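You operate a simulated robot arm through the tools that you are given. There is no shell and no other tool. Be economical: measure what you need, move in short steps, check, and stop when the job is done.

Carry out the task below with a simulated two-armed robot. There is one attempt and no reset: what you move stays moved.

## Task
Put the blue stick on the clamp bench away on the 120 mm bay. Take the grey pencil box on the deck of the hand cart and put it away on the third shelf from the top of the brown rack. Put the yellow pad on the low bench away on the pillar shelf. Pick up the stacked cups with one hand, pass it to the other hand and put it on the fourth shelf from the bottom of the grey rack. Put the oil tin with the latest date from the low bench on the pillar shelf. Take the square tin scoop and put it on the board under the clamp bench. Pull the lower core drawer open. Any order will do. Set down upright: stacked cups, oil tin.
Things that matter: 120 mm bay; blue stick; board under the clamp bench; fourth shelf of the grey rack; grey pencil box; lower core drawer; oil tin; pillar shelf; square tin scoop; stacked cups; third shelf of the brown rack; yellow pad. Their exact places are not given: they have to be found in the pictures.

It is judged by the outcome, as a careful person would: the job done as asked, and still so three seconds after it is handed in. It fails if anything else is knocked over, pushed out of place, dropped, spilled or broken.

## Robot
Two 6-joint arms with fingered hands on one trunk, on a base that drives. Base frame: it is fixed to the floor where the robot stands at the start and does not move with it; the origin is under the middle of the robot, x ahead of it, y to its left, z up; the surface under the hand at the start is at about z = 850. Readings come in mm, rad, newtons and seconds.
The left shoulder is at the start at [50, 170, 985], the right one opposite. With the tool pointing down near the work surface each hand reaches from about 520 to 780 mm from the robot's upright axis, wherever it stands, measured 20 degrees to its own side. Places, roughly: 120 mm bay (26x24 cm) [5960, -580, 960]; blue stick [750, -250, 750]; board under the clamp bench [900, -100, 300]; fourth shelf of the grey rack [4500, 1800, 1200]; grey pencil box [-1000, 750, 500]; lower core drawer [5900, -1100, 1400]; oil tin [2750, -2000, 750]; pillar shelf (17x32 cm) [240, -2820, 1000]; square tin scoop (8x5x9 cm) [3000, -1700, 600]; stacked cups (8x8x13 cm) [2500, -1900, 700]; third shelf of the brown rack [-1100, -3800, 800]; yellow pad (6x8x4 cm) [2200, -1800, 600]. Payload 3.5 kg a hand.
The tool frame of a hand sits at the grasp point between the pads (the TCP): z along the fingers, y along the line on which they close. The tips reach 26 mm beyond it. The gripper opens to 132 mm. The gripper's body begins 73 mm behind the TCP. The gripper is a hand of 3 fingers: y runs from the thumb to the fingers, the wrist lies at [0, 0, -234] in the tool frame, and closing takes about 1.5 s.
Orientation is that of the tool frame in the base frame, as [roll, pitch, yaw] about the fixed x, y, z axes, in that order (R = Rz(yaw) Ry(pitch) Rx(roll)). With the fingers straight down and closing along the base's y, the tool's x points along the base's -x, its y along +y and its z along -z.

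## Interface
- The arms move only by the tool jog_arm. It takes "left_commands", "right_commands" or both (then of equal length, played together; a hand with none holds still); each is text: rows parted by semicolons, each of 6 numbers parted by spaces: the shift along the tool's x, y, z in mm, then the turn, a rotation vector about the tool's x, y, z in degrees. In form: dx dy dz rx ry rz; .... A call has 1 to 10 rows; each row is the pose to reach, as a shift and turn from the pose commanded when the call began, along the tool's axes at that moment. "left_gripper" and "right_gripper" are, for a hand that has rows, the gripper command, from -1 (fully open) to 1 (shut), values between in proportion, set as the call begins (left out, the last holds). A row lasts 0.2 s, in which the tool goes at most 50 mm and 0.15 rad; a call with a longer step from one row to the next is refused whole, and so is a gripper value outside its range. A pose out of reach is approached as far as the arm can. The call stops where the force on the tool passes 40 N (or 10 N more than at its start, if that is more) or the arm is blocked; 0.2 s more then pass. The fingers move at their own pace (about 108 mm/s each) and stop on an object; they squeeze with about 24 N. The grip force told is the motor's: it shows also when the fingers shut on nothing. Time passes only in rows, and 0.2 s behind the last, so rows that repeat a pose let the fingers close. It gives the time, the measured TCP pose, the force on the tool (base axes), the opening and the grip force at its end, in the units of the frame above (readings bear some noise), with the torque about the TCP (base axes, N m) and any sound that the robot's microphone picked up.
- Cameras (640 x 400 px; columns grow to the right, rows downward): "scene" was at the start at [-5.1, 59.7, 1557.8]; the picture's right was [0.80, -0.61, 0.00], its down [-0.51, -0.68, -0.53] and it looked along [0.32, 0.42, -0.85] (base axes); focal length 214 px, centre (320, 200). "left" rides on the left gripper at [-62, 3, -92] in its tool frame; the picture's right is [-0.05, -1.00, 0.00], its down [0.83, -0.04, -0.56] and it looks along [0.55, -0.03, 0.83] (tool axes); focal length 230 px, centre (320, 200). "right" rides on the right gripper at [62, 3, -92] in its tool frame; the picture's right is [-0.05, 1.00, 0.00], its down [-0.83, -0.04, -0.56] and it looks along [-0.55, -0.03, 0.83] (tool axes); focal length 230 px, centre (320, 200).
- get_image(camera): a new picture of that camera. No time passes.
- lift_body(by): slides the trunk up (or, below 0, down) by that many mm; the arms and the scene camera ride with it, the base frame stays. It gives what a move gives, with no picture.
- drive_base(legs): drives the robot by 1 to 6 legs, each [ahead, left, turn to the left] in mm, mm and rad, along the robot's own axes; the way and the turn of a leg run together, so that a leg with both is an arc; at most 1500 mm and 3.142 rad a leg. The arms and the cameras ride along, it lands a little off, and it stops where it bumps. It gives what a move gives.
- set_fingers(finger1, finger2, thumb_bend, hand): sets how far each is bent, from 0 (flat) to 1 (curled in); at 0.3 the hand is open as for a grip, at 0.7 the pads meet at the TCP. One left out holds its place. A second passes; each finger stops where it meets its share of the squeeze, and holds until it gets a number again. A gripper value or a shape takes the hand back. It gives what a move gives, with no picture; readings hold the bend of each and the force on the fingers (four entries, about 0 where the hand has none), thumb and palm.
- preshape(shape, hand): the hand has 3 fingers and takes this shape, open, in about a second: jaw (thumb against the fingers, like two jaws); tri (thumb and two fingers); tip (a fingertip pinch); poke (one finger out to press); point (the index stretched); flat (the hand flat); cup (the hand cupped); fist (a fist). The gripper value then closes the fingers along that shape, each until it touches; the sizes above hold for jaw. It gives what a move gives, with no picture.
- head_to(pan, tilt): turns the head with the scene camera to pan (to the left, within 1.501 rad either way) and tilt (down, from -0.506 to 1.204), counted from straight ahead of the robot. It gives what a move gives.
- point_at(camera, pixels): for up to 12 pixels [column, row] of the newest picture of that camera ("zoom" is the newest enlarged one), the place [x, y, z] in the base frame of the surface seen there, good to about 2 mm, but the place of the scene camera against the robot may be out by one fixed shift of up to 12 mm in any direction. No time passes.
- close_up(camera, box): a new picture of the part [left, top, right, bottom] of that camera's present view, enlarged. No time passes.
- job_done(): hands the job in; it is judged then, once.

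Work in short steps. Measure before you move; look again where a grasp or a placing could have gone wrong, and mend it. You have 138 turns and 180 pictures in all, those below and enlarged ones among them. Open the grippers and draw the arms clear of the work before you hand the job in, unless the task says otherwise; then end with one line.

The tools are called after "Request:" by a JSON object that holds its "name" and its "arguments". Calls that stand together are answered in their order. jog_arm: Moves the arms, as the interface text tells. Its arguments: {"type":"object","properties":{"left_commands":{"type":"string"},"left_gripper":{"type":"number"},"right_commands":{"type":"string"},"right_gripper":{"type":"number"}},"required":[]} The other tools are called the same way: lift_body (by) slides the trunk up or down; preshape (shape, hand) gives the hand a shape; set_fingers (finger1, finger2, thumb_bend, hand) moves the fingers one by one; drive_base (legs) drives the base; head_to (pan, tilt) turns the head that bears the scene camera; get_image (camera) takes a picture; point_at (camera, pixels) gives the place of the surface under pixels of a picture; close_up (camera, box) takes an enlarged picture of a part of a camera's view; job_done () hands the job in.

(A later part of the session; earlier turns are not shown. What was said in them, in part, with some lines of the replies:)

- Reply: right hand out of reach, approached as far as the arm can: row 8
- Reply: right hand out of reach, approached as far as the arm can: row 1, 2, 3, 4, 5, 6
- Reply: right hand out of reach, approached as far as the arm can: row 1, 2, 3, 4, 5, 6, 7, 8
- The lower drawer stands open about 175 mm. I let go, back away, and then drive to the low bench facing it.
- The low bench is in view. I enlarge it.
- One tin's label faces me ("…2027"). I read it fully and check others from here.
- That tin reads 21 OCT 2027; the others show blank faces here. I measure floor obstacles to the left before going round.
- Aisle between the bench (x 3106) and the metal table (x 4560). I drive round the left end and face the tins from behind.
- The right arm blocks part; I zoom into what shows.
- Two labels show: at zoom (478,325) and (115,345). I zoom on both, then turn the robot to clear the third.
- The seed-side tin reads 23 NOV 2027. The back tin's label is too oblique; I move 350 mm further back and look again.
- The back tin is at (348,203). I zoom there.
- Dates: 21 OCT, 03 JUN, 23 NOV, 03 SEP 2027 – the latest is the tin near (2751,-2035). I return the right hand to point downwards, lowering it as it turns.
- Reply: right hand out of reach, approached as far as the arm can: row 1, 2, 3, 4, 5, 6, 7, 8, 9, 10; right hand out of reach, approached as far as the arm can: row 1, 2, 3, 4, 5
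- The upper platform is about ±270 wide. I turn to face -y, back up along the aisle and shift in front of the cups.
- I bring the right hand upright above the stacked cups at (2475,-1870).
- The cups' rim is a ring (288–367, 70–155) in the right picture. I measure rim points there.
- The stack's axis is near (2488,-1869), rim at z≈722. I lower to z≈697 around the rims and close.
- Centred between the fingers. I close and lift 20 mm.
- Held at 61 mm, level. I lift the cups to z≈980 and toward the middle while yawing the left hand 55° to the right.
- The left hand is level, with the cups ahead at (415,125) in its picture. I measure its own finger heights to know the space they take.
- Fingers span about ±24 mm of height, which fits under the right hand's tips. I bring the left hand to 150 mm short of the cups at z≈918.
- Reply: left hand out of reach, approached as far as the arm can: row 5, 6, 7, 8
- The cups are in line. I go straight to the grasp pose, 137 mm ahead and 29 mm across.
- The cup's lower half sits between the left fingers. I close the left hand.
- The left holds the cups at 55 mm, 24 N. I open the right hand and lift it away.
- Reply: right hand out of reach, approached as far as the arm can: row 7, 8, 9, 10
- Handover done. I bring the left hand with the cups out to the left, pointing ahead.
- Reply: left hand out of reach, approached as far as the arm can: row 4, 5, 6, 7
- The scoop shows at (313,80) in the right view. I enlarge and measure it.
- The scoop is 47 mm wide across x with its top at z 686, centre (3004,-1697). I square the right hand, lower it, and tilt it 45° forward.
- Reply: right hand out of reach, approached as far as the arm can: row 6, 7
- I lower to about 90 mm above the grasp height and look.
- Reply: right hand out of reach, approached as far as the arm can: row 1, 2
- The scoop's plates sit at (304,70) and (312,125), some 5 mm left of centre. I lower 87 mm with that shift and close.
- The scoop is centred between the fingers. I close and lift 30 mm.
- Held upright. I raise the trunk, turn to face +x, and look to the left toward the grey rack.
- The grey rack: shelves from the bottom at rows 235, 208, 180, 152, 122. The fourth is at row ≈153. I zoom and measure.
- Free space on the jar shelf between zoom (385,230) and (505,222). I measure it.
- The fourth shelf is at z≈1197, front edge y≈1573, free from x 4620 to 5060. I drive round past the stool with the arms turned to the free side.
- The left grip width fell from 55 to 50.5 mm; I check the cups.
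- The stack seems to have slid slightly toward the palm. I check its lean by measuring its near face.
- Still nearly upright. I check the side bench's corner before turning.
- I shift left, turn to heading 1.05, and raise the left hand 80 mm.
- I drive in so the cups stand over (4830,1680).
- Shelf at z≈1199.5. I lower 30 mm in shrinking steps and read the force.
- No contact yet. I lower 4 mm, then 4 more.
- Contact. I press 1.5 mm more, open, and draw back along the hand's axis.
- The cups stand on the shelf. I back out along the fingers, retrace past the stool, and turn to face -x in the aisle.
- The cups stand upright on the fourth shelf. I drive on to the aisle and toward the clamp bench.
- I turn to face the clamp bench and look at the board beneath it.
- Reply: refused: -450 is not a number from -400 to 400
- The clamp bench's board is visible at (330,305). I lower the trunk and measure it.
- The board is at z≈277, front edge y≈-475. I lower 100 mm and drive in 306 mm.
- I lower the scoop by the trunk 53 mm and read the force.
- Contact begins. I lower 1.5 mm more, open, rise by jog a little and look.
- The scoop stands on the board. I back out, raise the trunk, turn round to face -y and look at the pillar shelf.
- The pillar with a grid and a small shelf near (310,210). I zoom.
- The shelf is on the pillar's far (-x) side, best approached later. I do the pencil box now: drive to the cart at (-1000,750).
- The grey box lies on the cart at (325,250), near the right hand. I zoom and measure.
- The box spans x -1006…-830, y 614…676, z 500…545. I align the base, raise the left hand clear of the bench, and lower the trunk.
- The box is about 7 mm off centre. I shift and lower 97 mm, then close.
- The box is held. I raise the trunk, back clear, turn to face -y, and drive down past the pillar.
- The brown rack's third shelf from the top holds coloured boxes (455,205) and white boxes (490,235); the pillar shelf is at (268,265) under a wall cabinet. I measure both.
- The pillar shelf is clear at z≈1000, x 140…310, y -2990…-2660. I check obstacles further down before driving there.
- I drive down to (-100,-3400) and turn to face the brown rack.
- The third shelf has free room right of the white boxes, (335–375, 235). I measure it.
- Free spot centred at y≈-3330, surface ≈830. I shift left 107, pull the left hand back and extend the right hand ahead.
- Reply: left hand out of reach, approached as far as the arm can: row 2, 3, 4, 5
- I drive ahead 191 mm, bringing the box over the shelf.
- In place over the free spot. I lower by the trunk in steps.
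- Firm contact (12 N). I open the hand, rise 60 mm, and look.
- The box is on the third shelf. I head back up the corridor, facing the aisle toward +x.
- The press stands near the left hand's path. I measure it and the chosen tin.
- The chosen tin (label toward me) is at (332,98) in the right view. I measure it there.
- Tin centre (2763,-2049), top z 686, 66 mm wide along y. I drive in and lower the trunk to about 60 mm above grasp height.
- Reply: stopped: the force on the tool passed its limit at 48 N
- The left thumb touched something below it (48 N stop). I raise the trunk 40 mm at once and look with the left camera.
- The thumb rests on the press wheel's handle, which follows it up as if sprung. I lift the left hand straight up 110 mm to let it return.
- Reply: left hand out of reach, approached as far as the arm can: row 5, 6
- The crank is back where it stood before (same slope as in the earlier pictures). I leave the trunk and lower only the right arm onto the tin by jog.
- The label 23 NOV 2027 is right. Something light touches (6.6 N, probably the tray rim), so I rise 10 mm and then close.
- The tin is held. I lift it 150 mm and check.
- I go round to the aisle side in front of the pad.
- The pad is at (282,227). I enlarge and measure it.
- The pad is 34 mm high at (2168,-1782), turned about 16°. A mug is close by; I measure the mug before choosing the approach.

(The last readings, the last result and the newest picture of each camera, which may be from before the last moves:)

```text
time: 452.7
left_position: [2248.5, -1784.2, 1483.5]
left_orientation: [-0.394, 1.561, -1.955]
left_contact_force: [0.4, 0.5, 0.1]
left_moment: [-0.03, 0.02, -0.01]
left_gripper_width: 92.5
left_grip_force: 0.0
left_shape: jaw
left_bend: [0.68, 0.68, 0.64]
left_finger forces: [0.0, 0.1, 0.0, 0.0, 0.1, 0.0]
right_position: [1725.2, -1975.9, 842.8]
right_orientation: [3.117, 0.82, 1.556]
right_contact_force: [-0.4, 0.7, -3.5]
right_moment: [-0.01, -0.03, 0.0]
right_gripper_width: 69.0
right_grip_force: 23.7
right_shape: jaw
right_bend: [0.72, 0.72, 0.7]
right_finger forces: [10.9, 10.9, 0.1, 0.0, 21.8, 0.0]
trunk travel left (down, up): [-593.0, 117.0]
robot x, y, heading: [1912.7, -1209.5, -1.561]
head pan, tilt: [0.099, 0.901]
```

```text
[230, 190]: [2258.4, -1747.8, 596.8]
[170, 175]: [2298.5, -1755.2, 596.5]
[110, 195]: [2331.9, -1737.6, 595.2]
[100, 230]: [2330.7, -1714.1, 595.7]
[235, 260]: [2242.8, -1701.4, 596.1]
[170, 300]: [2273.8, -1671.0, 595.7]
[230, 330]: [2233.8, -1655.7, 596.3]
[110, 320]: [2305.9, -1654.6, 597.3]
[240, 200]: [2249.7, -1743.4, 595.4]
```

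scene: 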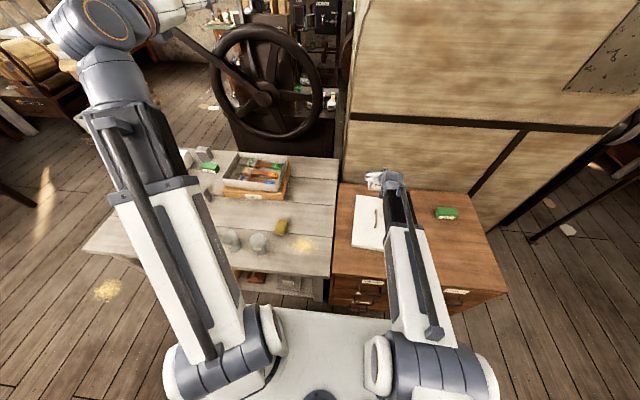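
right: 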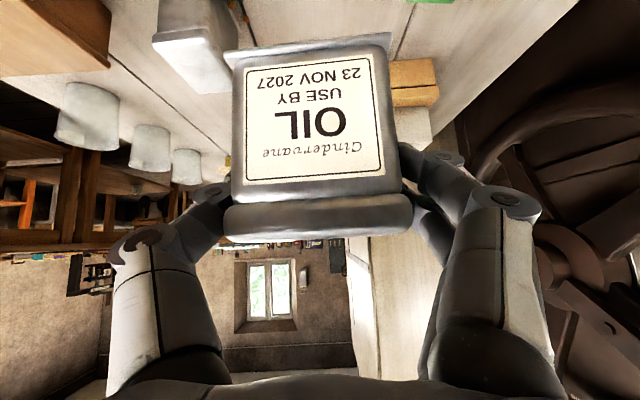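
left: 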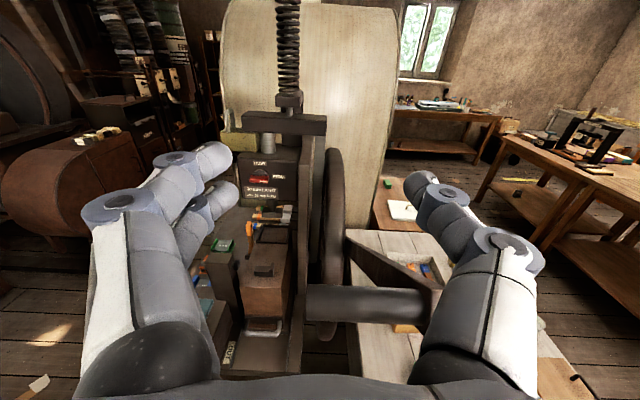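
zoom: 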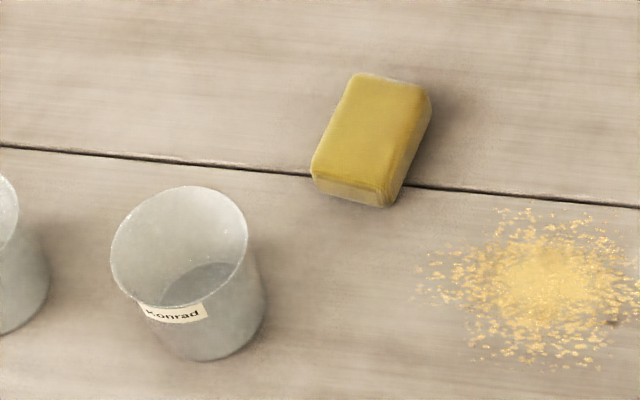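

Steeper is safer by the mug: I will come in 30° from vertical, aligned to the pad. First I yaw the left hand 16° and lower it 450 mm.

Request:
{"name": "jog_arm", "arguments": {"left_commands": "45 0 0 8 0 0; 90 0 0 16 0 0; 135 0 0 16 0 0; 180 0 0 16 0 0; 225 0 0 16 0 0; 270 0 0 16 0 0; 315 0 0 16 0 0; 360 0 0 16 0 0; 405 0 0 16 0 0; 450 0 0 16 0 0"}}

Request:
{"name": "jog_arm", "arguments": {"left_commands": "25 -10 1 0 7.5 0; 50 -20 3 0 15 0; 75 -30 4 0 22.5 0; 100 -40 5 0 30 0; 130 -50 6 0 37.5 0; 165 -60 8 0 45 0; 200 -70 9 0 52.5 0; 240 -77 10 0 60 0", "left_gripper": -0.3}}

Request:
{"name": "get_image", "arguments": {"camera": "left"}}

```text
time: 454.9
left_position: [2266.2, -1817.2, 1026.6]
left_orientation: [-0.047, 1.559, -1.886]
left_contact_force: [-0.9, 1.2, -0.4]
left_moment: [0.0, 0.01, 0.02]
left_gripper_width: 92.5
left_grip_force: 0.1
left_shape: jaw
left_bend: [0.68, 0.68, 0.64]
left_finger forces: [0.0, 0.0, 0.0, 0.0, 0.0, 0.1]
left hand out of reach, approached as far as the arm can: row 5, 6, 7, 8, 9, 10
right_position: [1727.3, -1975.7, 842.7]
right_orientation: [3.116, 0.818, 1.558]
right_contact_force: [-0.3, -0.3, -3.8]
right_moment: [0.02, 0.01, -0.04]
right_gripper_width: 69.0
right_grip_force: 24.3
right_shape: jaw
right_bend: [0.72, 0.72, 0.7]
right_finger forces: [11.0, 10.8, 0.1, 0.1, 21.8, 0.1]
trunk travel left (down, up): [-593.0, 117.0]
robot x, y, heading: [1911.3, -1208.3, -1.561]
head pan, tilt: [0.099, 0.901]
```

```text
time: 456.7
left_position: [2191.0, -1807.3, 786.1]
left_orientation: [-3.14, 0.531, 1.304]
left_contact_force: [0.3, -0.4, 1.2]
left_moment: [-0.02, 0.0, 0.03]
left_gripper_width: 86.3
left_grip_force: 0.0
left_shape: jaw
left_bend: [0.7, 0.7, 0.67]
left_finger forces: [0.0, 0.0, 0.1, 0.0, 0.0, 0.0]
left hand out of reach, approached as far as the arm can: row 1, 2, 3, 4, 5
right_position: [1726.4, -1976.2, 843.5]
right_orientation: [3.117, 0.82, 1.559]
right_contact_force: [0.7, -0.4, -3.7]
right_moment: [0.03, 0.02, -0.03]
right_gripper_width: 69.0
right_grip_force: 23.8
right_shape: jaw
right_bend: [0.72, 0.72, 0.7]
right_finger forces: [10.8, 10.8, 0.1, 0.0, 21.8, 0.0]
trunk travel left (down, up): [-593.0, 117.0]
robot x, y, heading: [1911.6, -1210.3, -1.558]
head pan, tilt: [0.099, 0.901]
```

```text
66 pictures are left
```

left: 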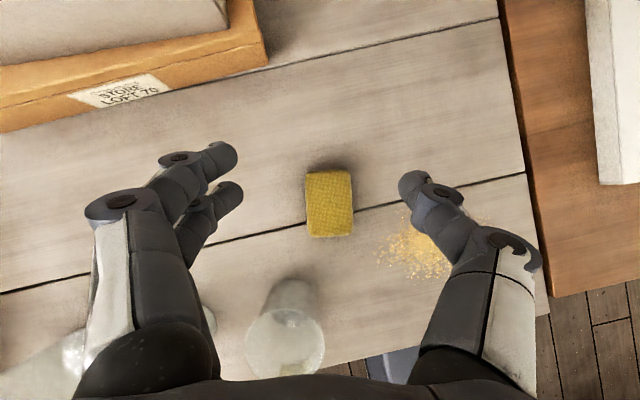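

The pad lies square in the left view at (330,204). I measure it and the mug rim.

Request:
{"name": "point_at", "arguments": {"camera": "left", "pixels": [[330, 204], [308, 176], [350, 174], [312, 232], [350, 230], [285, 285], [285, 300], [250, 340], [320, 340]]}}

```text
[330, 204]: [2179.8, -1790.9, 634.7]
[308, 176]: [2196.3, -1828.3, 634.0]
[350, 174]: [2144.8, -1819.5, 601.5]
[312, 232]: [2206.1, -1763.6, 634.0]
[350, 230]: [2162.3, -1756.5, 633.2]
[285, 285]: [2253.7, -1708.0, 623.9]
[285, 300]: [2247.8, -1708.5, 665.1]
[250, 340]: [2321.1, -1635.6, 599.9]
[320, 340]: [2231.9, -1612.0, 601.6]
```

Pad centre (2180,-1791), top 634. I lower to the grasp pose.

Request:
{"name": "jog_arm", "arguments": {"left_commands": "25 -4 31 0 0 0; 50 -8 62 0 0 0; 75 -11 93 0 0 0; 92 -12 115 0 0 0; 98 -12 122 0 0 0"}}

Request:
{"name": "get_image", "arguments": {"camera": "left"}}

```text
time: 457.9
left_position: [2185.6, -1783.8, 631.3]
left_orientation: [-3.141, 0.536, 1.302]
left_contact_force: [0.8, -0.8, 0.9]
left_moment: [-0.02, -0.02, -0.02]
left_gripper_width: 86.1
left_grip_force: 0.1
left_shape: jaw
left_bend: [0.7, 0.7, 0.67]
left_finger forces: [0.0, 0.7, 0.1, 0.0, 0.0, 0.0]
right_position: [1725.2, -1976.9, 843.5]
right_orientation: [3.118, 0.817, 1.556]
right_contact_force: [0.5, 0.0, -3.0]
right_moment: [0.03, 0.03, 0.0]
right_gripper_width: 68.9
right_grip_force: 24.7
right_shape: jaw
right_bend: [0.72, 0.72, 0.7]
right_finger forces: [10.9, 10.9, 0.0, 0.0, 21.8, 0.0]
trunk travel left (down, up): [-593.0, 117.0]
robot x, y, heading: [1910.8, -1209.7, -1.555]
head pan, tilt: [0.099, 0.901]
```

```text
65 pictures are left
```

left: 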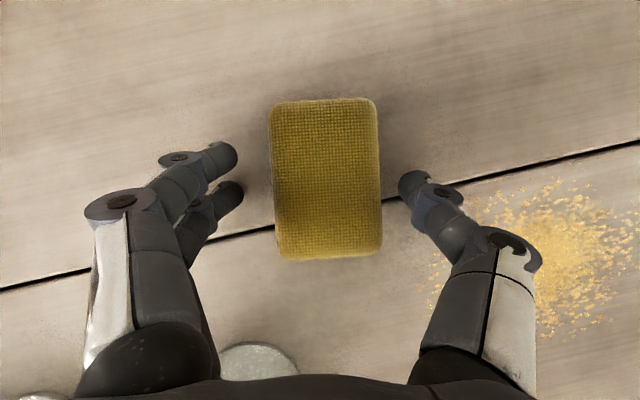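

Well placed. I close on the pad and lift.

Request:
{"name": "jog_arm", "arguments": {"left_commands": "0 0 0 0 0 0; 0 0 0 0 0 0; 0 0 0 0 0 0; 0 0 0 0 0 0; 0 0 0 0 0 0; 0 0 0 0 0 0; 0 0 0 0 0 0; 0 0 0 0 0 0; -10 0 -17 0 0 0; -20 0 -34 0 0 0", "left_gripper": 1}}

Request:
{"name": "jog_arm", "arguments": {"left_commands": "-20 0 -34 0 0 0; -40 0 -69 0 0 0; -61 0 -103 0 0 0; -81 0 -138 0 0 0; -101 0 -172 0 0 0"}}

Request:
{"name": "get_image", "arguments": {"camera": "left"}}

Request:
{"name": "get_image", "arguments": {"camera": "scene"}}

```text
time: 460.1
left_position: [2184.6, -1783.0, 670.8]
left_orientation: [-3.14, 0.534, 1.303]
left_contact_force: [-0.4, -0.5, -1.3]
left_moment: [0.0, -0.02, 0.01]
left_gripper_width: 49.2
left_grip_force: 24.1
left_shape: jaw
left_bend: [0.72, 0.74, 0.7]
left_finger forces: [15.1, 7.1, 0.0, 0.0, 22.2, 0.0]
right_position: [1725.8, -1976.4, 843.6]
right_orientation: [3.115, 0.819, 1.556]
right_contact_force: [0.2, 0.4, -3.5]
right_moment: [0.04, -0.01, -0.02]
right_gripper_width: 69.0
right_grip_force: 23.7
right_shape: jaw
right_bend: [0.72, 0.72, 0.7]
right_finger forces: [11.0, 10.9, 0.1, 0.0, 21.8, 0.0]
trunk travel left (down, up): [-593.0, 117.0]
robot x, y, heading: [1911.8, -1212.3, -1.558]
head pan, tilt: [0.099, 0.901]
```

```text
time: 461.3
left_position: [2184.3, -1782.5, 871.5]
left_orientation: [-3.139, 0.534, 1.304]
left_contact_force: [0.4, -0.1, -0.6]
left_moment: [0.03, 0.0, 0.01]
left_gripper_width: 49.3
left_grip_force: 23.8
left_shape: jaw
left_bend: [0.72, 0.74, 0.7]
left_finger forces: [15.0, 7.1, 0.1, 0.1, 22.2, 0.0]
right_position: [1726.1, -1975.4, 843.3]
right_orientation: [3.118, 0.82, 1.557]
right_contact_force: [0.3, 0.0, -3.6]
right_moment: [0.01, -0.02, 0.01]
right_gripper_width: 68.8
right_grip_force: 24.0
right_shape: jaw
right_bend: [0.72, 0.72, 0.7]
right_finger forces: [11.0, 10.9, 0.0, 0.1, 21.9, 0.1]
trunk travel left (down, up): [-593.0, 117.0]
robot x, y, heading: [1914.3, -1208.3, -1.556]
head pan, tilt: [0.099, 0.901]
```

```text
64 pictures are left
```

left: 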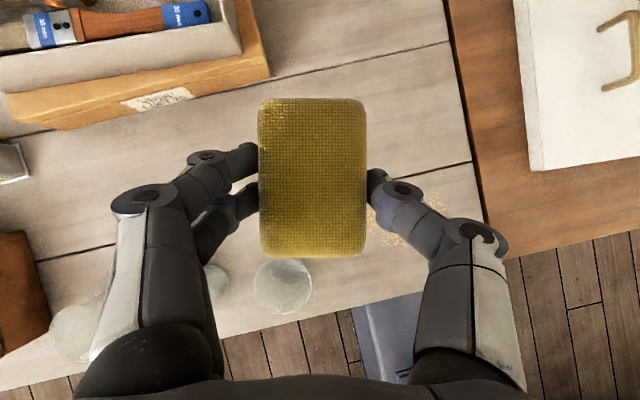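

```text
63 pictures are left
```

scene: 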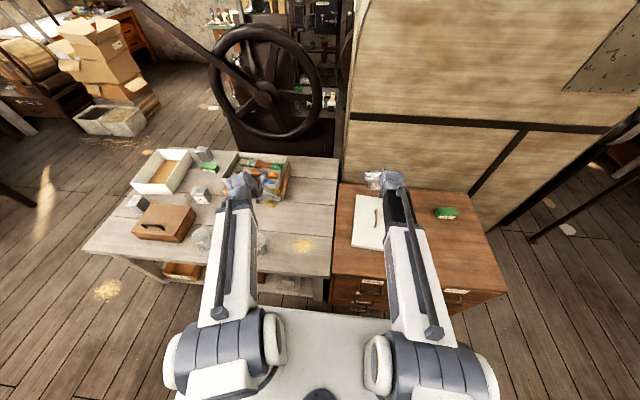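

Both items are held. I raise both for the shelf height and drive round by the corridor.

Request:
{"name": "lift_body", "arguments": {"by": 117}}

Request:
{"name": "jog_arm", "arguments": {"right_commands": "-28 0 -26 0 0 0; -55 0 -51 0 0 0; -83 0 -77 0 0 0; -110 0 -102 0 0 0", "left_commands": "-13 0 -22 0 0 0; -26 0 -43 0 0 0; -38 0 -65 0 0 0; -51 0 -86 0 0 0"}}

Request:
{"name": "drive_base", "arguments": {"legs": [[0, 0, -1.58], [1500, 0, 0], [312, 0, 0], [0, 0, 1.57], [0, -360, 0]]}}

```text
time: 462.7
left_position: [2184.1, -1783.6, 988.0]
left_orientation: [-3.139, 0.534, 1.302]
left_contact_force: [-0.2, 0.2, -1.1]
left_moment: [0.02, 0.02, -0.01]
left_gripper_width: 49.1
left_grip_force: 24.0
left_shape: jaw
left_bend: [0.72, 0.74, 0.7]
left_finger forces: [15.0, 7.0, 0.1, 0.2, 22.2, 0.0]
right_position: [1726.4, -1976.8, 959.5]
right_orientation: [3.117, 0.818, 1.558]
right_contact_force: [-0.1, 0.2, -3.3]
right_moment: [0.0, 0.03, 0.01]
right_gripper_width: 68.8
right_grip_force: 23.9
right_shape: jaw
right_bend: [0.72, 0.72, 0.7]
right_finger forces: [10.9, 10.9, 0.1, 0.0, 21.8, 0.0]
trunk travel left (down, up): [-710.0, 0.0]
robot x, y, heading: [1909.3, -1210.3, -1.558]
head pan, tilt: [0.099, 0.901]
```

```text
time: 463.7
left_position: [2183.4, -1782.2, 1088.1]
left_orientation: [-3.139, 0.534, 1.303]
left_contact_force: [0.0, -0.2, -0.6]
left_moment: [0.01, -0.01, -0.01]
left_gripper_width: 49.2
left_grip_force: 23.7
left_shape: jaw
left_bend: [0.72, 0.74, 0.7]
left_finger forces: [15.0, 7.2, 0.0, 0.0, 22.2, 0.0]
right_position: [1722.0, -1977.7, 1110.7]
right_orientation: [3.115, 0.819, 1.556]
right_contact_force: [0.2, -0.3, -3.7]
right_moment: [0.03, 0.01, 0.03]
right_gripper_width: 68.5
right_grip_force: 24.4
right_shape: jaw
right_bend: [0.72, 0.72, 0.7]
right_finger forces: [11.0, 10.9, 0.1, 0.0, 21.8, 0.0]
trunk travel left (down, up): [-710.0, 0.0]
robot x, y, heading: [1912.2, -1211.1, -1.557]
head pan, tilt: [0.099, 0.901]
```

```text
time: 482.5
left_position: [4.8, -1790.6, 1088.3]
left_orientation: [-3.14, 0.533, 1.301]
left_contact_force: [-0.6, 0.0, 0.1]
left_moment: [0.01, 0.0, 0.04]
left_gripper_width: 48.8
left_grip_force: 23.7
left_shape: jaw
left_bend: [0.72, 0.74, 0.7]
left_finger forces: [14.6, 7.0, 0.0, 0.0, 21.6, 0.1]
right_position: [-457.2, -1983.0, 1110.2]
right_orientation: [3.115, 0.819, 1.556]
right_contact_force: [0.3, -0.9, -2.9]
right_moment: [0.03, -0.02, 0.01]
right_gripper_width: 68.3
right_grip_force: 23.5
right_shape: jaw
right_bend: [0.72, 0.72, 0.7]
right_finger forces: [11.0, 10.7, 0.0, 0.0, 21.6, 0.0]
trunk travel left (down, up): [-710.0, 0.0]
robot x, y, heading: [-264.8, -1218.3, -1.565]
head pan, tilt: [0.099, 0.901]
```

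I drive on to (-500,-3450) and look left to see the space behind the pillar.

Request:
{"name": "drive_base", "arguments": {"legs": [[1500, 0, 0], [390, -235, 0], [340, 0, 0]]}}

Request:
{"name": "head_to", "arguments": {"pan": 1.45, "tilt": 0.55}}

Request:
{"name": "get_image", "arguments": {"camera": "scene"}}

```text
time: 494.1
left_position: [-209.4, -4020.8, 1088.3]
left_orientation: [-3.139, 0.533, 1.299]
left_contact_force: [-0.1, 0.3, -1.5]
left_moment: [0.02, -0.01, 0.0]
left_gripper_width: 48.7
left_grip_force: 24.2
left_shape: jaw
left_bend: [0.72, 0.74, 0.7]
left_finger forces: [14.6, 7.0, 0.0, 0.0, 21.6, 0.0]
right_position: [-671.4, -4211.7, 1111.2]
right_orientation: [3.118, 0.816, 1.554]
right_contact_force: [0.5, -0.6, -3.6]
right_moment: [-0.01, -0.01, 0.0]
right_gripper_width: 68.5
right_grip_force: 24.4
right_shape: jaw
right_bend: [0.72, 0.72, 0.7]
right_finger forces: [10.9, 10.8, 0.0, 0.1, 21.7, 0.0]
trunk travel left (down, up): [-710.0, 0.0]
robot x, y, heading: [-478.8, -3450.8, -1.57]
head pan, tilt: [0.099, 0.901]
```

```text
time: 495.6
left_position: [-210.9, -4019.0, 1089.0]
left_orientation: [-3.139, 0.534, 1.299]
left_contact_force: [-0.2, 0.1, -0.3]
left_moment: [-0.02, 0.01, 0.0]
left_gripper_width: 48.8
left_grip_force: 23.9
left_shape: jaw
left_bend: [0.72, 0.74, 0.7]
left_finger forces: [14.6, 7.0, 0.0, 0.0, 21.7, 0.0]
right_position: [-671.9, -4212.5, 1111.8]
right_orientation: [3.117, 0.82, 1.553]
right_contact_force: [0.9, 0.0, -2.9]
right_moment: [0.02, -0.04, 0.04]
right_gripper_width: 68.4
right_grip_force: 23.7
right_shape: jaw
right_bend: [0.72, 0.72, 0.7]
right_finger forces: [11.0, 10.8, 0.0, 0.0, 21.7, 0.0]
trunk travel left (down, up): [-710.0, 0.0]
robot x, y, heading: [-477.1, -3444.9, -1.564]
head pan, tilt: [1.45, 0.55]
```

```text
62 pictures are left
```

scene: 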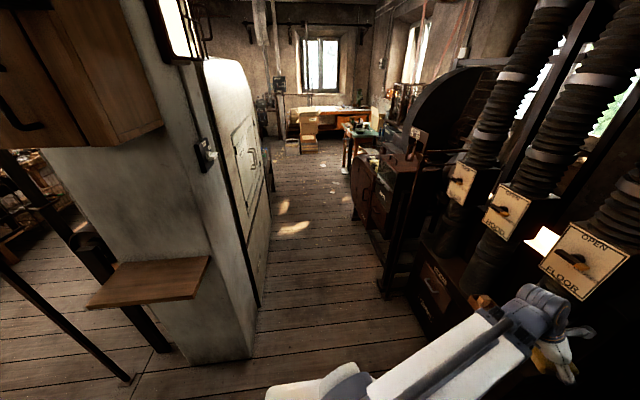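

The pillar shelf shows at (150,280). Hood levers are on the right; I measure both before turning.

Request:
{"name": "point_at", "arguments": {"camera": "scene", "pixels": [[585, 265], [510, 210], [462, 183], [480, 300], [425, 290], [92, 304], [207, 258], [190, 298], [125, 264], [150, 280], [165, 120], [208, 155]]}}

Request:
{"name": "close_up", "arguments": {"camera": "scene", "box": [60, 230, 240, 330]}}

```text
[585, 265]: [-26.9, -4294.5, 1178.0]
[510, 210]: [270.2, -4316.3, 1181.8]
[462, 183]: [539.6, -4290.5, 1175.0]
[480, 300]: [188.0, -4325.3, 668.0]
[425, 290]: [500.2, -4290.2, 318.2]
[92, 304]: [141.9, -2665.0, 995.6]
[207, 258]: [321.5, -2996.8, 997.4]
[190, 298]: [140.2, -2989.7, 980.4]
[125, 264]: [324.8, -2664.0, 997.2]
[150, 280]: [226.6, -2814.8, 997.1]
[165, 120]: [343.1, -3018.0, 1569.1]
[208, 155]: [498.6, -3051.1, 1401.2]
```

```text
3.56 times, centred on (150, 280) of scene
```

zoom: 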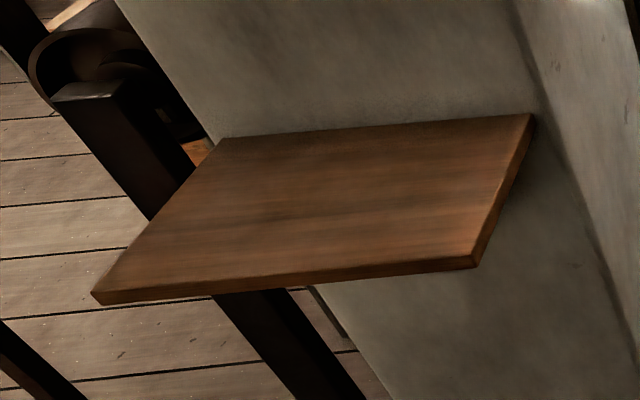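

Shelf spans x≈154–330, y≈-3005…-2673, z≈1001. I turn to face it from the south and slide along to bring the tin over y≈-2910.

Request:
{"name": "drive_base", "arguments": {"legs": [[-100, 0, 0], [0, 0, 1.57]]}}

Request:
{"name": "head_to", "arguments": {"pan": 0.3, "tilt": 0.7}}

Request:
{"name": "get_image", "arguments": {"camera": "scene"}}

```text
time: 500.5
left_position: [90.9, -3070.6, 1088.9]
left_orientation: [-3.138, 0.534, 2.877]
left_contact_force: [0.1, 0.1, -0.7]
left_moment: [0.02, -0.01, 0.01]
left_gripper_width: 48.3
left_grip_force: 24.4
left_shape: jaw
left_bend: [0.72, 0.74, 0.7]
left_finger forces: [14.5, 7.0, 0.0, 0.1, 21.4, 0.0]
right_position: [287.1, -3531.1, 1110.4]
right_orientation: [3.117, 0.82, 3.133]
right_contact_force: [0.0, 0.2, -3.1]
right_moment: [0.01, 0.01, -0.01]
right_gripper_width: 68.4
right_grip_force: 24.2
right_shape: jaw
right_bend: [0.72, 0.72, 0.7]
right_finger forces: [10.8, 10.8, 0.0, 0.1, 21.5, 0.0]
trunk travel left (down, up): [-710.0, 0.0]
robot x, y, heading: [-482.7, -3348.6, 0.017]
head pan, tilt: [1.45, 0.55]
```

```text
time: 501.9
left_position: [91.8, -3071.3, 1088.9]
left_orientation: [-3.139, 0.535, 2.878]
left_contact_force: [-0.9, -0.8, -1.1]
left_moment: [-0.02, 0.01, 0.04]
left_gripper_width: 48.2
left_grip_force: 23.7
left_shape: jaw
left_bend: [0.72, 0.74, 0.7]
left_finger forces: [14.6, 7.0, 0.1, 0.0, 21.3, 0.0]
right_position: [286.3, -3531.2, 1110.3]
right_orientation: [3.117, 0.818, 3.134]
right_contact_force: [1.3, -0.1, -2.8]
right_moment: [0.01, 0.0, -0.01]
right_gripper_width: 68.4
right_grip_force: 24.5
right_shape: jaw
right_bend: [0.72, 0.72, 0.7]
right_finger forces: [10.8, 10.7, 0.0, 0.0, 21.5, 0.0]
trunk travel left (down, up): [-710.0, 0.0]
robot x, y, heading: [-481.7, -3344.0, 0.017]
head pan, tilt: [0.3, 0.7]
```

```text
60 pictures are left
```

scene: 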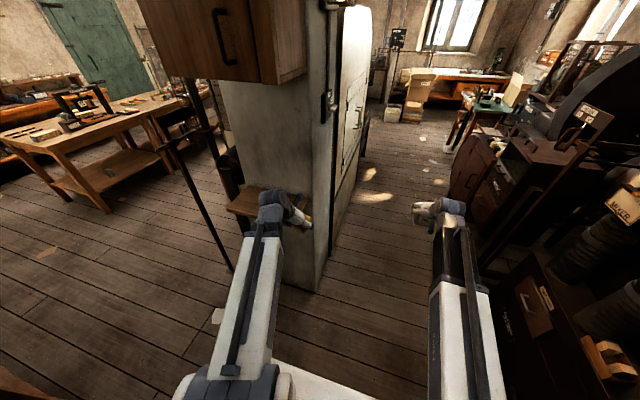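

I'll set the pad at the north end first. I slide left 330, then in 140.

Request:
{"name": "drive_base", "arguments": {"legs": [[5, 330, 0], [141, 0, 0]]}}

Request:
{"name": "get_image", "arguments": {"camera": "left"}}

Request:
{"name": "get_image", "arguments": {"camera": "scene"}}

```text
time: 505.0
left_position: [231.3, -2738.3, 1087.5]
left_orientation: [-3.14, 0.533, 2.884]
left_contact_force: [0.3, 0.8, -0.9]
left_moment: [0.0, 0.0, -0.01]
left_gripper_width: 47.9
left_grip_force: 23.7
left_shape: jaw
left_bend: [0.72, 0.74, 0.7]
left_finger forces: [14.5, 7.0, 0.1, 0.0, 21.5, 0.0]
right_position: [428.6, -3198.0, 1109.6]
right_orientation: [3.117, 0.818, 3.14]
right_contact_force: [1.1, 0.1, -4.0]
right_moment: [0.02, 0.03, 0.0]
right_gripper_width: 68.4
right_grip_force: 24.1
right_shape: jaw
right_bend: [0.72, 0.72, 0.7]
right_finger forces: [10.8, 10.8, 0.0, 0.0, 21.5, 0.0]
trunk travel left (down, up): [-710.0, 0.0]
robot x, y, heading: [-338.4, -3019.7, 0.025]
head pan, tilt: [0.3, 0.7]
```

```text
59 pictures are left
```

left: 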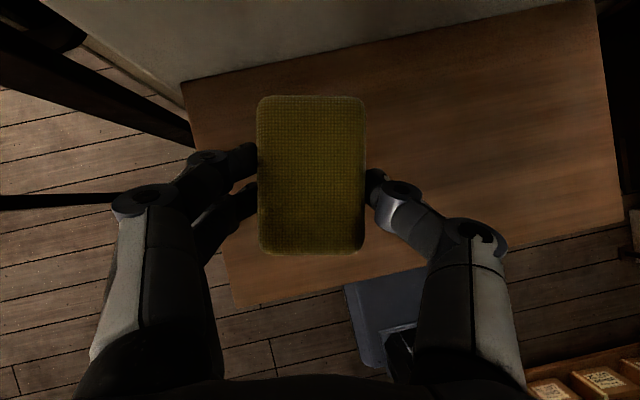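

```text
58 pictures are left
```

scene: 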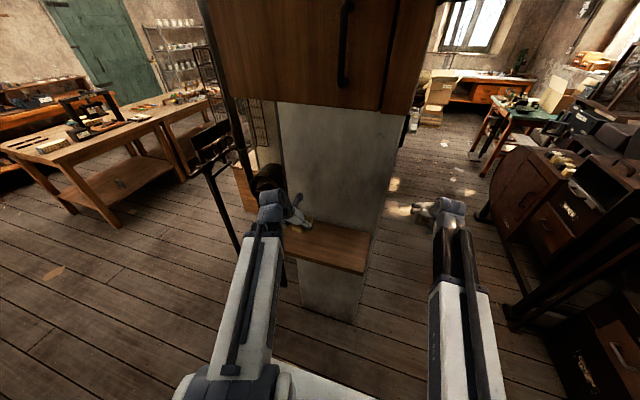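

The pad hovers above the shelf's north part. I measure shelf edges and height here.

Request:
{"name": "point_at", "arguments": {"camera": "left", "pixels": [[190, 95], [240, 295], [420, 250], [600, 60], [450, 120], [310, 80], [262, 175], [360, 175], [312, 245], [312, 105], [240, 130], [250, 270]]}}

```text
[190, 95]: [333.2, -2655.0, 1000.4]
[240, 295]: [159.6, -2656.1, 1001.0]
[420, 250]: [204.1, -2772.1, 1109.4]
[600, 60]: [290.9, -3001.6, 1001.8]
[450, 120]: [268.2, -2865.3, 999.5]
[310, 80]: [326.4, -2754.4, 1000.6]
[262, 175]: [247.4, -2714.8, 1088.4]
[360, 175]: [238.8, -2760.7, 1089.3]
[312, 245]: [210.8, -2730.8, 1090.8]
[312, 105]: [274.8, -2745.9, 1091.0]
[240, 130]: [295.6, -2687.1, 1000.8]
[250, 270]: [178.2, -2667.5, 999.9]
```

Pad centre is at (243,-2738), shelf z 1000.5. I lower by the trunk 52 mm, then 3 more.

Request:
{"name": "lift_body", "arguments": {"by": -52}}

Request:
{"name": "lift_body", "arguments": {"by": -3}}

Request:
{"name": "lift_body", "arguments": {"by": -2}}

```text
time: 505.9
left_position: [230.2, -2738.2, 1036.3]
left_orientation: [-3.139, 0.536, 2.884]
left_contact_force: [0.5, -0.4, -0.9]
left_moment: [0.04, -0.03, -0.02]
left_gripper_width: 48.4
left_grip_force: 23.7
left_shape: jaw
left_bend: [0.72, 0.74, 0.7]
left_finger forces: [14.5, 7.0, 0.1, 0.0, 21.4, 0.0]
right_position: [427.3, -3198.2, 1058.7]
right_orientation: [3.118, 0.818, 3.139]
right_contact_force: [0.7, -0.5, -2.9]
right_moment: [0.0, 0.02, 0.0]
right_gripper_width: 68.4
right_grip_force: 24.3
right_shape: jaw
right_bend: [0.72, 0.72, 0.7]
right_finger forces: [10.8, 10.8, 0.1, 0.0, 21.6, 0.1]
trunk travel left (down, up): [-658.0, 52.0]
robot x, y, heading: [-344.5, -3017.7, 0.023]
head pan, tilt: [0.3, 0.7]
```

```text
time: 506.4
left_position: [229.3, -2739.0, 1031.9]
left_orientation: [-3.142, 0.533, 2.885]
left_contact_force: [-0.3, -0.1, -1.3]
left_moment: [-0.04, 0.03, 0.0]
left_gripper_width: 48.1
left_grip_force: 23.9
left_shape: jaw
left_bend: [0.72, 0.74, 0.7]
left_finger forces: [14.5, 7.1, 0.0, 0.0, 21.6, 0.1]
right_position: [428.7, -3197.1, 1056.4]
right_orientation: [3.119, 0.818, 3.139]
right_contact_force: [0.5, -1.2, -2.7]
right_moment: [-0.02, 0.02, 0.03]
right_gripper_width: 68.6
right_grip_force: 24.0
right_shape: jaw
right_bend: [0.72, 0.72, 0.7]
right_finger forces: [10.9, 10.9, 0.0, 0.1, 21.6, 0.0]
trunk travel left (down, up): [-655.0, 55.0]
robot x, y, heading: [-342.0, -3019.2, 0.024]
head pan, tilt: [0.3, 0.7]
```

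```text
time: 507.0
left_position: [229.8, -2740.6, 1031.8]
left_orientation: [-3.14, 0.535, 2.883]
left_contact_force: [0.0, 0.6, 1.8]
left_moment: [0.09, -0.02, -0.01]
left_gripper_width: 48.5
left_grip_force: 24.4
left_shape: jaw
left_bend: [0.72, 0.74, 0.7]
left_finger forces: [14.5, 8.7, 0.0, 0.0, 21.7, 0.0]
right_position: [427.7, -3196.3, 1053.2]
right_orientation: [3.118, 0.819, 3.14]
right_contact_force: [-0.5, 0.2, -2.9]
right_moment: [-0.01, 0.0, -0.01]
right_gripper_width: 68.4
right_grip_force: 24.1
right_shape: jaw
right_bend: [0.72, 0.72, 0.7]
right_finger forces: [10.8, 10.8, 0.0, 0.0, 21.5, 0.0]
trunk travel left (down, up): [-653.0, 57.0]
robot x, y, heading: [-339.9, -3013.4, 0.021]
head pan, tilt: [0.3, 0.7]
```

Contact. I open the left hand moderately and raise the trunk.

Request:
{"name": "jog_arm", "arguments": {"left_commands": "0 0 0 0 0 0; 0 0 0 0 0 0; 0 0 0 0 0 0; 0 0 0 0 0 0", "left_gripper": -0.2}}

Request:
{"name": "lift_body", "arguments": {"by": 57}}

Request:
{"name": "get_image", "arguments": {"camera": "left"}}

```text
time: 508.0
left_position: [229.8, -2740.3, 1031.0]
left_orientation: [-3.14, 0.536, 2.883]
left_contact_force: [-0.3, -2.1, 3.7]
left_moment: [0.11, -0.05, -0.03]
left_gripper_width: 77.5
left_grip_force: 0.0
left_shape: jaw
left_bend: [0.71, 0.72, 0.71]
left_finger forces: [0.0, 3.8, 0.0, 0.0, 0.0, 0.0]
right_position: [427.0, -3197.8, 1053.9]
right_orientation: [3.118, 0.819, 3.138]
right_contact_force: [-0.8, 0.2, -3.7]
right_moment: [-0.02, 0.02, -0.01]
right_gripper_width: 68.2
right_grip_force: 24.0
right_shape: jaw
right_bend: [0.72, 0.72, 0.7]
right_finger forces: [10.8, 10.7, 0.0, 0.0, 21.6, 0.0]
trunk travel left (down, up): [-653.0, 57.0]
robot x, y, heading: [-343.4, -3016.4, 0.024]
head pan, tilt: [0.3, 0.7]
```

```text
time: 508.9
left_position: [230.0, -2738.6, 1088.3]
left_orientation: [-3.14, 0.535, 2.884]
left_contact_force: [-0.3, 0.3, -1.3]
left_moment: [0.05, -0.02, 0.01]
left_gripper_width: 78.9
left_grip_force: 0.1
left_shape: jaw
left_bend: [0.71, 0.71, 0.71]
left_finger forces: [0.0, 0.0, 0.0, 0.0, 0.0, 0.0]
right_position: [426.9, -3198.7, 1109.9]
right_orientation: [3.119, 0.817, 3.14]
right_contact_force: [0.6, -0.2, -4.1]
right_moment: [0.02, 0.02, -0.03]
right_gripper_width: 68.4
right_grip_force: 24.0
right_shape: jaw
right_bend: [0.72, 0.72, 0.7]
right_finger forces: [10.8, 10.8, 0.0, 0.1, 21.6, 0.1]
trunk travel left (down, up): [-710.0, 0.0]
robot x, y, heading: [-336.3, -3017.7, 0.024]
head pan, tilt: [0.3, 0.7]
```

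```text
57 pictures are left
```

left: 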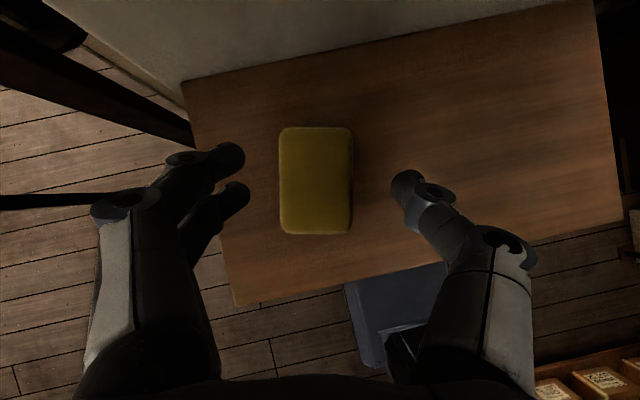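

The pad lies on the shelf. I back off 187 mm and slide left 297 mm to bring the tin over (240,-2905).

Request:
{"name": "drive_base", "arguments": {"legs": [[-187, 0, 0], [7, 297, 0]]}}

Request:
{"name": "get_image", "arguments": {"camera": "right"}}

Request:
{"name": "get_image", "arguments": {"camera": "scene"}}

```text
time: 512.1
left_position: [41.6, -2445.4, 1087.6]
left_orientation: [-3.138, 0.537, 2.884]
left_contact_force: [-0.1, 1.4, 0.3]
left_moment: [-0.01, 0.0, -0.01]
left_gripper_width: 78.5
left_grip_force: 0.1
left_shape: jaw
left_bend: [0.71, 0.71, 0.71]
left_finger forces: [0.1, 0.0, 0.0, 0.1, 0.1, 0.0]
right_position: [240.4, -2903.6, 1110.7]
right_orientation: [3.118, 0.819, 3.14]
right_contact_force: [-0.1, 0.1, -3.1]
right_moment: [-0.01, 0.06, -0.03]
right_gripper_width: 68.4
right_grip_force: 23.9
right_shape: jaw
right_bend: [0.72, 0.72, 0.7]
right_finger forces: [11.0, 10.9, 0.1, 0.0, 21.6, 0.0]
trunk travel left (down, up): [-710.0, 0.0]
robot x, y, heading: [-530.3, -2726.7, 0.021]
head pan, tilt: [0.3, 0.7]
```

```text
56 pictures are left
```

right: 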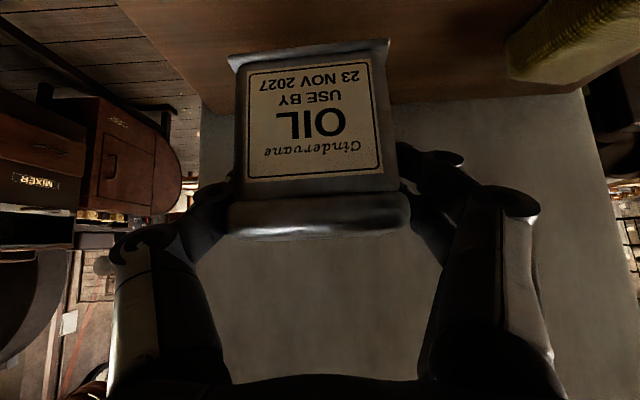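

```text
55 pictures are left
```

scene: 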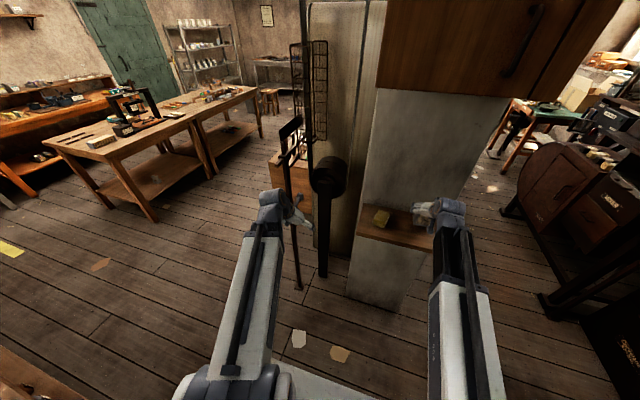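

I lower the tin by the trunk in steps.

Request:
{"name": "lift_body", "arguments": {"by": -37}}

Request:
{"name": "lift_body", "arguments": {"by": -3}}

Request:
{"name": "lift_body", "arguments": {"by": -2}}

```text
time: 512.9
left_position: [42.0, -2446.3, 1050.0]
left_orientation: [-3.14, 0.536, 2.886]
left_contact_force: [0.6, 0.3, 0.0]
left_moment: [0.03, 0.02, -0.01]
left_gripper_width: 79.1
left_grip_force: 0.1
left_shape: jaw
left_bend: [0.71, 0.71, 0.71]
left_finger forces: [0.1, 0.0, 0.0, 0.0, 0.0, 0.0]
right_position: [240.5, -2903.1, 1073.9]
right_orientation: [3.117, 0.82, 3.138]
right_contact_force: [0.3, -0.6, -3.5]
right_moment: [0.02, 0.02, -0.01]
right_gripper_width: 68.3
right_grip_force: 24.2
right_shape: jaw
right_bend: [0.72, 0.72, 0.7]
right_finger forces: [10.9, 10.8, 0.0, 0.0, 21.6, 0.0]
trunk travel left (down, up): [-673.0, 37.0]
robot x, y, heading: [-524.0, -2721.6, 0.021]
head pan, tilt: [0.3, 0.7]
```

```text
time: 513.5
left_position: [40.5, -2444.8, 1048.6]
left_orientation: [-3.139, 0.535, 2.886]
left_contact_force: [-0.1, -0.2, -0.6]
left_moment: [-0.01, -0.06, 0.0]
left_gripper_width: 78.9
left_grip_force: 0.0
left_shape: jaw
left_bend: [0.71, 0.71, 0.71]
left_finger forces: [0.0, 0.0, 0.1, 0.1, 0.0, 0.0]
right_position: [240.4, -2903.9, 1070.7]
right_orientation: [3.117, 0.818, 3.139]
right_contact_force: [0.3, -0.8, -2.8]
right_moment: [0.01, 0.0, -0.01]
right_gripper_width: 68.1
right_grip_force: 23.8
right_shape: jaw
right_bend: [0.72, 0.72, 0.7]
right_finger forces: [10.9, 10.9, 0.0, 0.1, 21.6, 0.1]
trunk travel left (down, up): [-670.0, 40.0]
robot x, y, heading: [-527.0, -2724.4, 0.022]
head pan, tilt: [0.3, 0.7]
```

```text
time: 514.0
left_position: [42.3, -2445.0, 1046.2]
left_orientation: [-3.14, 0.534, 2.887]
left_contact_force: [-0.6, 0.5, 0.2]
left_moment: [0.01, 0.0, 0.01]
left_gripper_width: 78.7
left_grip_force: 0.2
left_shape: jaw
left_bend: [0.71, 0.71, 0.71]
left_finger forces: [0.1, 0.0, 0.0, 0.0, 0.0, 0.0]
right_position: [241.2, -2903.7, 1068.1]
right_orientation: [3.117, 0.82, 3.14]
right_contact_force: [-0.8, 1.1, -2.8]
right_moment: [0.02, 0.03, 0.04]
right_gripper_width: 68.4
right_grip_force: 24.6
right_shape: jaw
right_bend: [0.72, 0.72, 0.7]
right_finger forces: [10.9, 10.9, 0.0, 0.0, 21.5, 0.1]
trunk travel left (down, up): [-668.0, 42.0]
robot x, y, heading: [-526.9, -2727.5, 0.02]
head pan, tilt: [0.3, 0.7]
```

Not yet touching. I lower 2 mm, then 2 mm more.

Request:
{"name": "lift_body", "arguments": {"by": -2}}

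Request:
{"name": "lift_body", "arguments": {"by": -2}}

```text
time: 514.5
left_position: [42.7, -2445.4, 1044.1]
left_orientation: [-3.139, 0.535, 2.886]
left_contact_force: [0.4, 0.0, -0.7]
left_moment: [0.02, 0.01, -0.01]
left_gripper_width: 78.8
left_grip_force: 0.1
left_shape: jaw
left_bend: [0.71, 0.71, 0.71]
left_finger forces: [0.1, 0.1, 0.0, 0.0, 0.0, 0.1]
right_position: [239.1, -2903.5, 1067.8]
right_orientation: [3.118, 0.821, 3.138]
right_contact_force: [1.9, 0.7, 1.4]
right_moment: [-0.02, -0.03, -0.01]
right_gripper_width: 68.3
right_grip_force: 23.9
right_shape: jaw
right_bend: [0.72, 0.72, 0.7]
right_finger forces: [11.1, 10.7, 0.0, 0.1, 22.1, 0.1]
trunk travel left (down, up): [-666.0, 44.0]
robot x, y, heading: [-530.1, -2725.2, 0.026]
head pan, tilt: [0.3, 0.7]
```

```text
time: 515.0
left_position: [41.0, -2446.2, 1042.5]
left_orientation: [-3.141, 0.537, 2.885]
left_contact_force: [-0.8, -0.5, 0.0]
left_moment: [0.02, 0.0, -0.02]
left_gripper_width: 78.9
left_grip_force: 0.1
left_shape: jaw
left_bend: [0.71, 0.71, 0.71]
left_finger forces: [0.0, 0.0, 0.0, 0.0, 0.0, 0.0]
right_position: [239.2, -2903.1, 1065.5]
right_orientation: [3.117, 0.822, 3.14]
right_contact_force: [5.2, -0.5, 9.1]
right_moment: [-0.04, -0.1, 0.0]
right_gripper_width: 68.3
right_grip_force: 24.0
right_shape: jaw
right_bend: [0.73, 0.72, 0.7]
right_finger forces: [11.7, 10.6, 0.0, 0.0, 22.8, 0.0]
trunk travel left (down, up): [-664.0, 46.0]
robot x, y, heading: [-529.8, -2726.1, 0.025]
head pan, tilt: [0.3, 0.7]
```

The tin stands on the shelf. I open the right hand a little (about 90 mm), raise the trunk, and look.

Request:
{"name": "jog_arm", "arguments": {"right_commands": "0 0 0 0 0 0; 0 0 0 0 0 0; 0 0 0 0 0 0; 0 0 0 0 0 0", "right_gripper": -0.5}}

Request:
{"name": "lift_body", "arguments": {"by": 46}}

Request:
{"name": "get_image", "arguments": {"camera": "right"}}

```text
time: 516.0
left_position: [42.3, -2447.2, 1042.0]
left_orientation: [-3.14, 0.536, 2.885]
left_contact_force: [1.0, 0.6, 0.4]
left_moment: [-0.02, 0.01, -0.04]
left_gripper_width: 79.0
left_grip_force: 0.0
left_shape: jaw
left_bend: [0.71, 0.71, 0.71]
left_finger forces: [0.0, 0.0, 0.0, 0.0, 0.0, 0.0]
right_position: [239.5, -2904.1, 1064.9]
right_orientation: [3.117, 0.82, 3.139]
right_contact_force: [0.5, 0.0, -0.5]
right_moment: [0.0, -0.02, 0.02]
right_gripper_width: 98.6
right_grip_force: 0.1
right_shape: jaw
right_bend: [0.64, 0.64, 0.6]
right_finger forces: [0.0, 0.0, 0.1, 0.0, 0.0, 0.0]
trunk travel left (down, up): [-664.0, 46.0]
robot x, y, heading: [-532.3, -2727.5, 0.023]
head pan, tilt: [0.3, 0.7]
```

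```text
time: 516.9
left_position: [41.8, -2446.5, 1088.2]
left_orientation: [-3.139, 0.534, 2.884]
left_contact_force: [-0.6, 0.3, -0.3]
left_moment: [0.01, 0.0, 0.0]
left_gripper_width: 78.7
left_grip_force: 0.2
left_shape: jaw
left_bend: [0.71, 0.71, 0.71]
left_finger forces: [0.0, 0.1, 0.1, 0.0, 0.0, 0.0]
right_position: [240.5, -2904.7, 1110.4]
right_orientation: [3.117, 0.817, 3.14]
right_contact_force: [0.5, 0.7, -0.1]
right_moment: [0.01, -0.02, 0.03]
right_gripper_width: 98.8
right_grip_force: 0.0
right_shape: jaw
right_bend: [0.64, 0.64, 0.6]
right_finger forces: [0.0, 0.0, 0.0, 0.1, 0.0, 0.0]
trunk travel left (down, up): [-710.0, 0.0]
robot x, y, heading: [-529.0, -2724.5, 0.025]
head pan, tilt: [0.3, 0.7]
```

```text
54 pictures are left
```

right: 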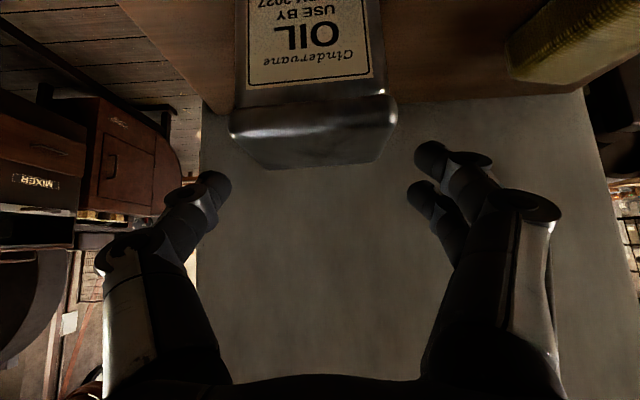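

The tin stands free. I lift the right hand 100 mm, draw it back, and check the shelf with the head camera.

Request:
{"name": "jog_arm", "arguments": {"right_commands": "-24 0 -23 0 0 0; -48 0 -45 0 0 0; -73 0 -68 0 0 0; -50 0 -95 0 0 0; -25 0 -120 0 0 0"}}

Request:
{"name": "get_image", "arguments": {"camera": "scene"}}

Request:
{"name": "close_up", "arguments": {"camera": "scene", "box": [340, 180, 460, 260]}}

```text
time: 518.1
left_position: [41.2, -2445.8, 1089.0]
left_orientation: [-3.139, 0.536, 2.882]
left_contact_force: [0.1, -0.1, -0.2]
left_moment: [0.02, 0.0, -0.01]
left_gripper_width: 78.8
left_grip_force: 0.1
left_shape: jaw
left_bend: [0.71, 0.71, 0.71]
left_finger forces: [0.0, 0.0, 0.0, 0.0, 0.0, 0.0]
right_position: [168.7, -2908.0, 1212.5]
right_orientation: [3.116, 0.818, 3.14]
right_contact_force: [0.8, 0.8, 0.6]
right_moment: [0.0, 0.0, 0.0]
right_gripper_width: 98.6
right_grip_force: 0.0
right_shape: jaw
right_bend: [0.64, 0.64, 0.6]
right_finger forces: [0.0, 0.1, 0.1, 0.0, 0.0, 0.0]
trunk travel left (down, up): [-710.0, 0.0]
robot x, y, heading: [-527.1, -2724.5, 0.028]
head pan, tilt: [0.3, 0.7]
```

```text
53 pictures are left
```

scene: 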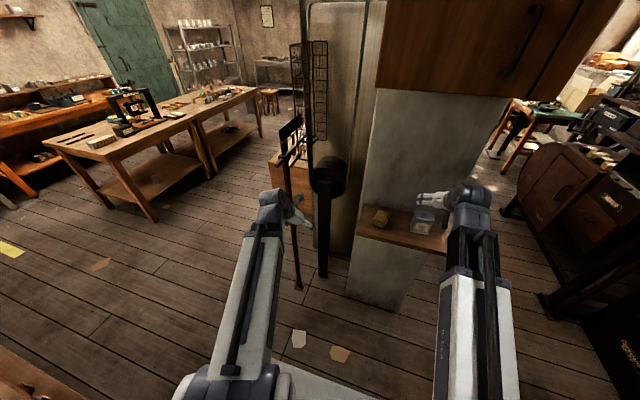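

```text
5.00 times, centred on (400, 220) of scene
```

zoom: 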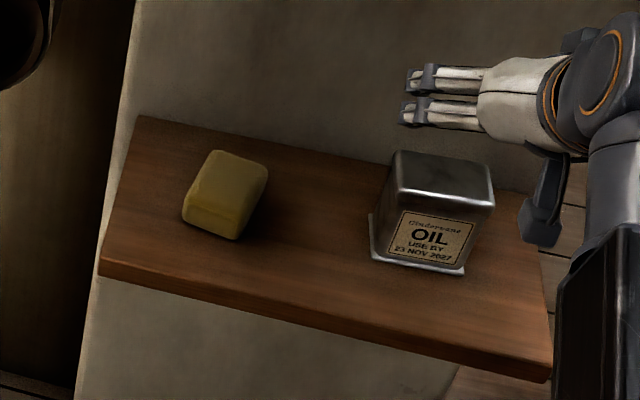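

Both items sit well on the pillar shelf. I slide the robot clear of it and open the hands.

Request:
{"name": "drive_base", "arguments": {"legs": [[0, -560, 0]]}}

Request:
{"name": "jog_arm", "arguments": {"left_commands": "0 0 0 0 0 0; 0 0 0 0 0 0; 0 0 0 0 0 0", "right_commands": "0 0 0 0 0 0; 0 0 0 0 0 0; 0 0 0 0 0 0", "left_gripper": -1, "right_gripper": -1}}

Request:
{"name": "get_image", "arguments": {"camera": "scene"}}

```text
time: 521.3
left_position: [53.3, -3002.9, 1087.0]
left_orientation: [-3.14, 0.535, 2.886]
left_contact_force: [-0.8, 0.1, 0.0]
left_moment: [0.01, 0.02, -0.01]
left_gripper_width: 78.7
left_grip_force: 0.1
left_shape: jaw
left_bend: [0.71, 0.71, 0.71]
left_finger forces: [0.0, 0.1, 0.1, 0.0, 0.1, 0.0]
right_position: [182.9, -3463.1, 1212.5]
right_orientation: [3.114, 0.819, 3.141]
right_contact_force: [-0.4, -0.1, -0.5]
right_moment: [0.01, -0.02, -0.01]
right_gripper_width: 98.5
right_grip_force: 0.1
right_shape: jaw
right_bend: [0.64, 0.64, 0.6]
right_finger forces: [0.0, 0.1, 0.1, 0.0, 0.1, 0.0]
trunk travel left (down, up): [-710.0, 0.0]
robot x, y, heading: [-516.5, -3279.1, 0.024]
head pan, tilt: [0.3, 0.7]
```

```text
time: 522.1
left_position: [54.4, -3002.3, 1089.0]
left_orientation: [-3.141, 0.535, 2.885]
left_contact_force: [0.2, -0.4, 0.7]
left_moment: [0.0, 0.02, -0.01]
left_gripper_width: 132.2
left_grip_force: 0.1
left_shape: jaw
left_bend: [0.3, 0.3, 0.3]
left_finger forces: [0.0, 0.0, 0.0, 0.0, 0.0, 0.0]
right_position: [184.1, -3462.7, 1212.7]
right_orientation: [3.118, 0.819, -3.141]
right_contact_force: [-0.5, -0.8, -0.1]
right_moment: [0.03, 0.02, 0.03]
right_gripper_width: 132.0
right_grip_force: 0.0
right_shape: jaw
right_bend: [0.3, 0.3, 0.3]
right_finger forces: [0.0, 0.0, 0.0, 0.0, 0.0, 0.0]
trunk travel left (down, up): [-710.0, 0.0]
robot x, y, heading: [-519.0, -3281.3, 0.027]
head pan, tilt: [0.3, 0.7]
```

```text
51 pictures are left
```

scene: 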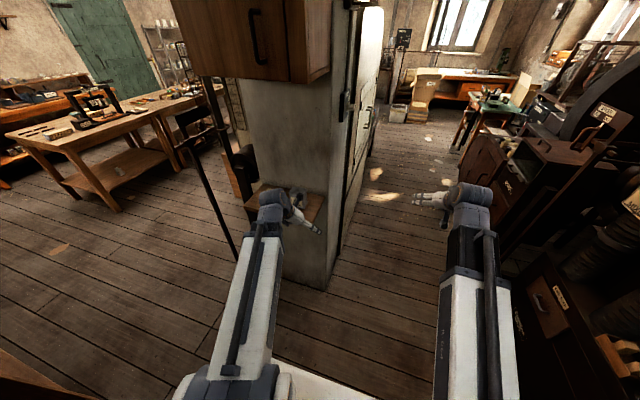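

Hands are open and empty, and everything is in place. I move 250 mm further from the shelf and hand in.

Request:
{"name": "drive_base", "arguments": {"legs": [[0, -200, 0]]}}

Request:
{"name": "job_done", "arguments": {}}

```text
time: 523.7
left_position: [59.8, -3205.1, 1088.0]
left_orientation: [3.141, 0.533, 2.884]
left_contact_force: [-0.2, -0.3, 0.4]
left_moment: [0.04, -0.01, 0.0]
left_gripper_width: 131.7
left_grip_force: 0.1
left_shape: jaw
left_bend: [0.3, 0.3, 0.3]
left_finger forces: [0.0, 0.1, 0.1, 0.1, 0.0, 0.1]
right_position: [186.2, -3666.5, 1212.0]
right_orientation: [3.114, 0.818, 3.139]
right_contact_force: [0.8, -0.5, 0.0]
right_moment: [0.01, 0.0, 0.01]
right_gripper_width: 131.9
right_grip_force: 0.0
right_shape: jaw
right_bend: [0.3, 0.3, 0.3]
right_finger forces: [0.0, 0.0, 0.0, 0.0, 0.0, 0.1]
trunk travel left (down, up): [-710.0, 0.0]
robot x, y, heading: [-509.2, -3484.1, 0.023]
head pan, tilt: [0.3, 0.7]
```

```text
The job is handed in.
```

All seven tasks are done and handed in; the one mishap was my left thumb pressing the press wheel's crank at the low bench (48 N), which sprang back to where it had stood.
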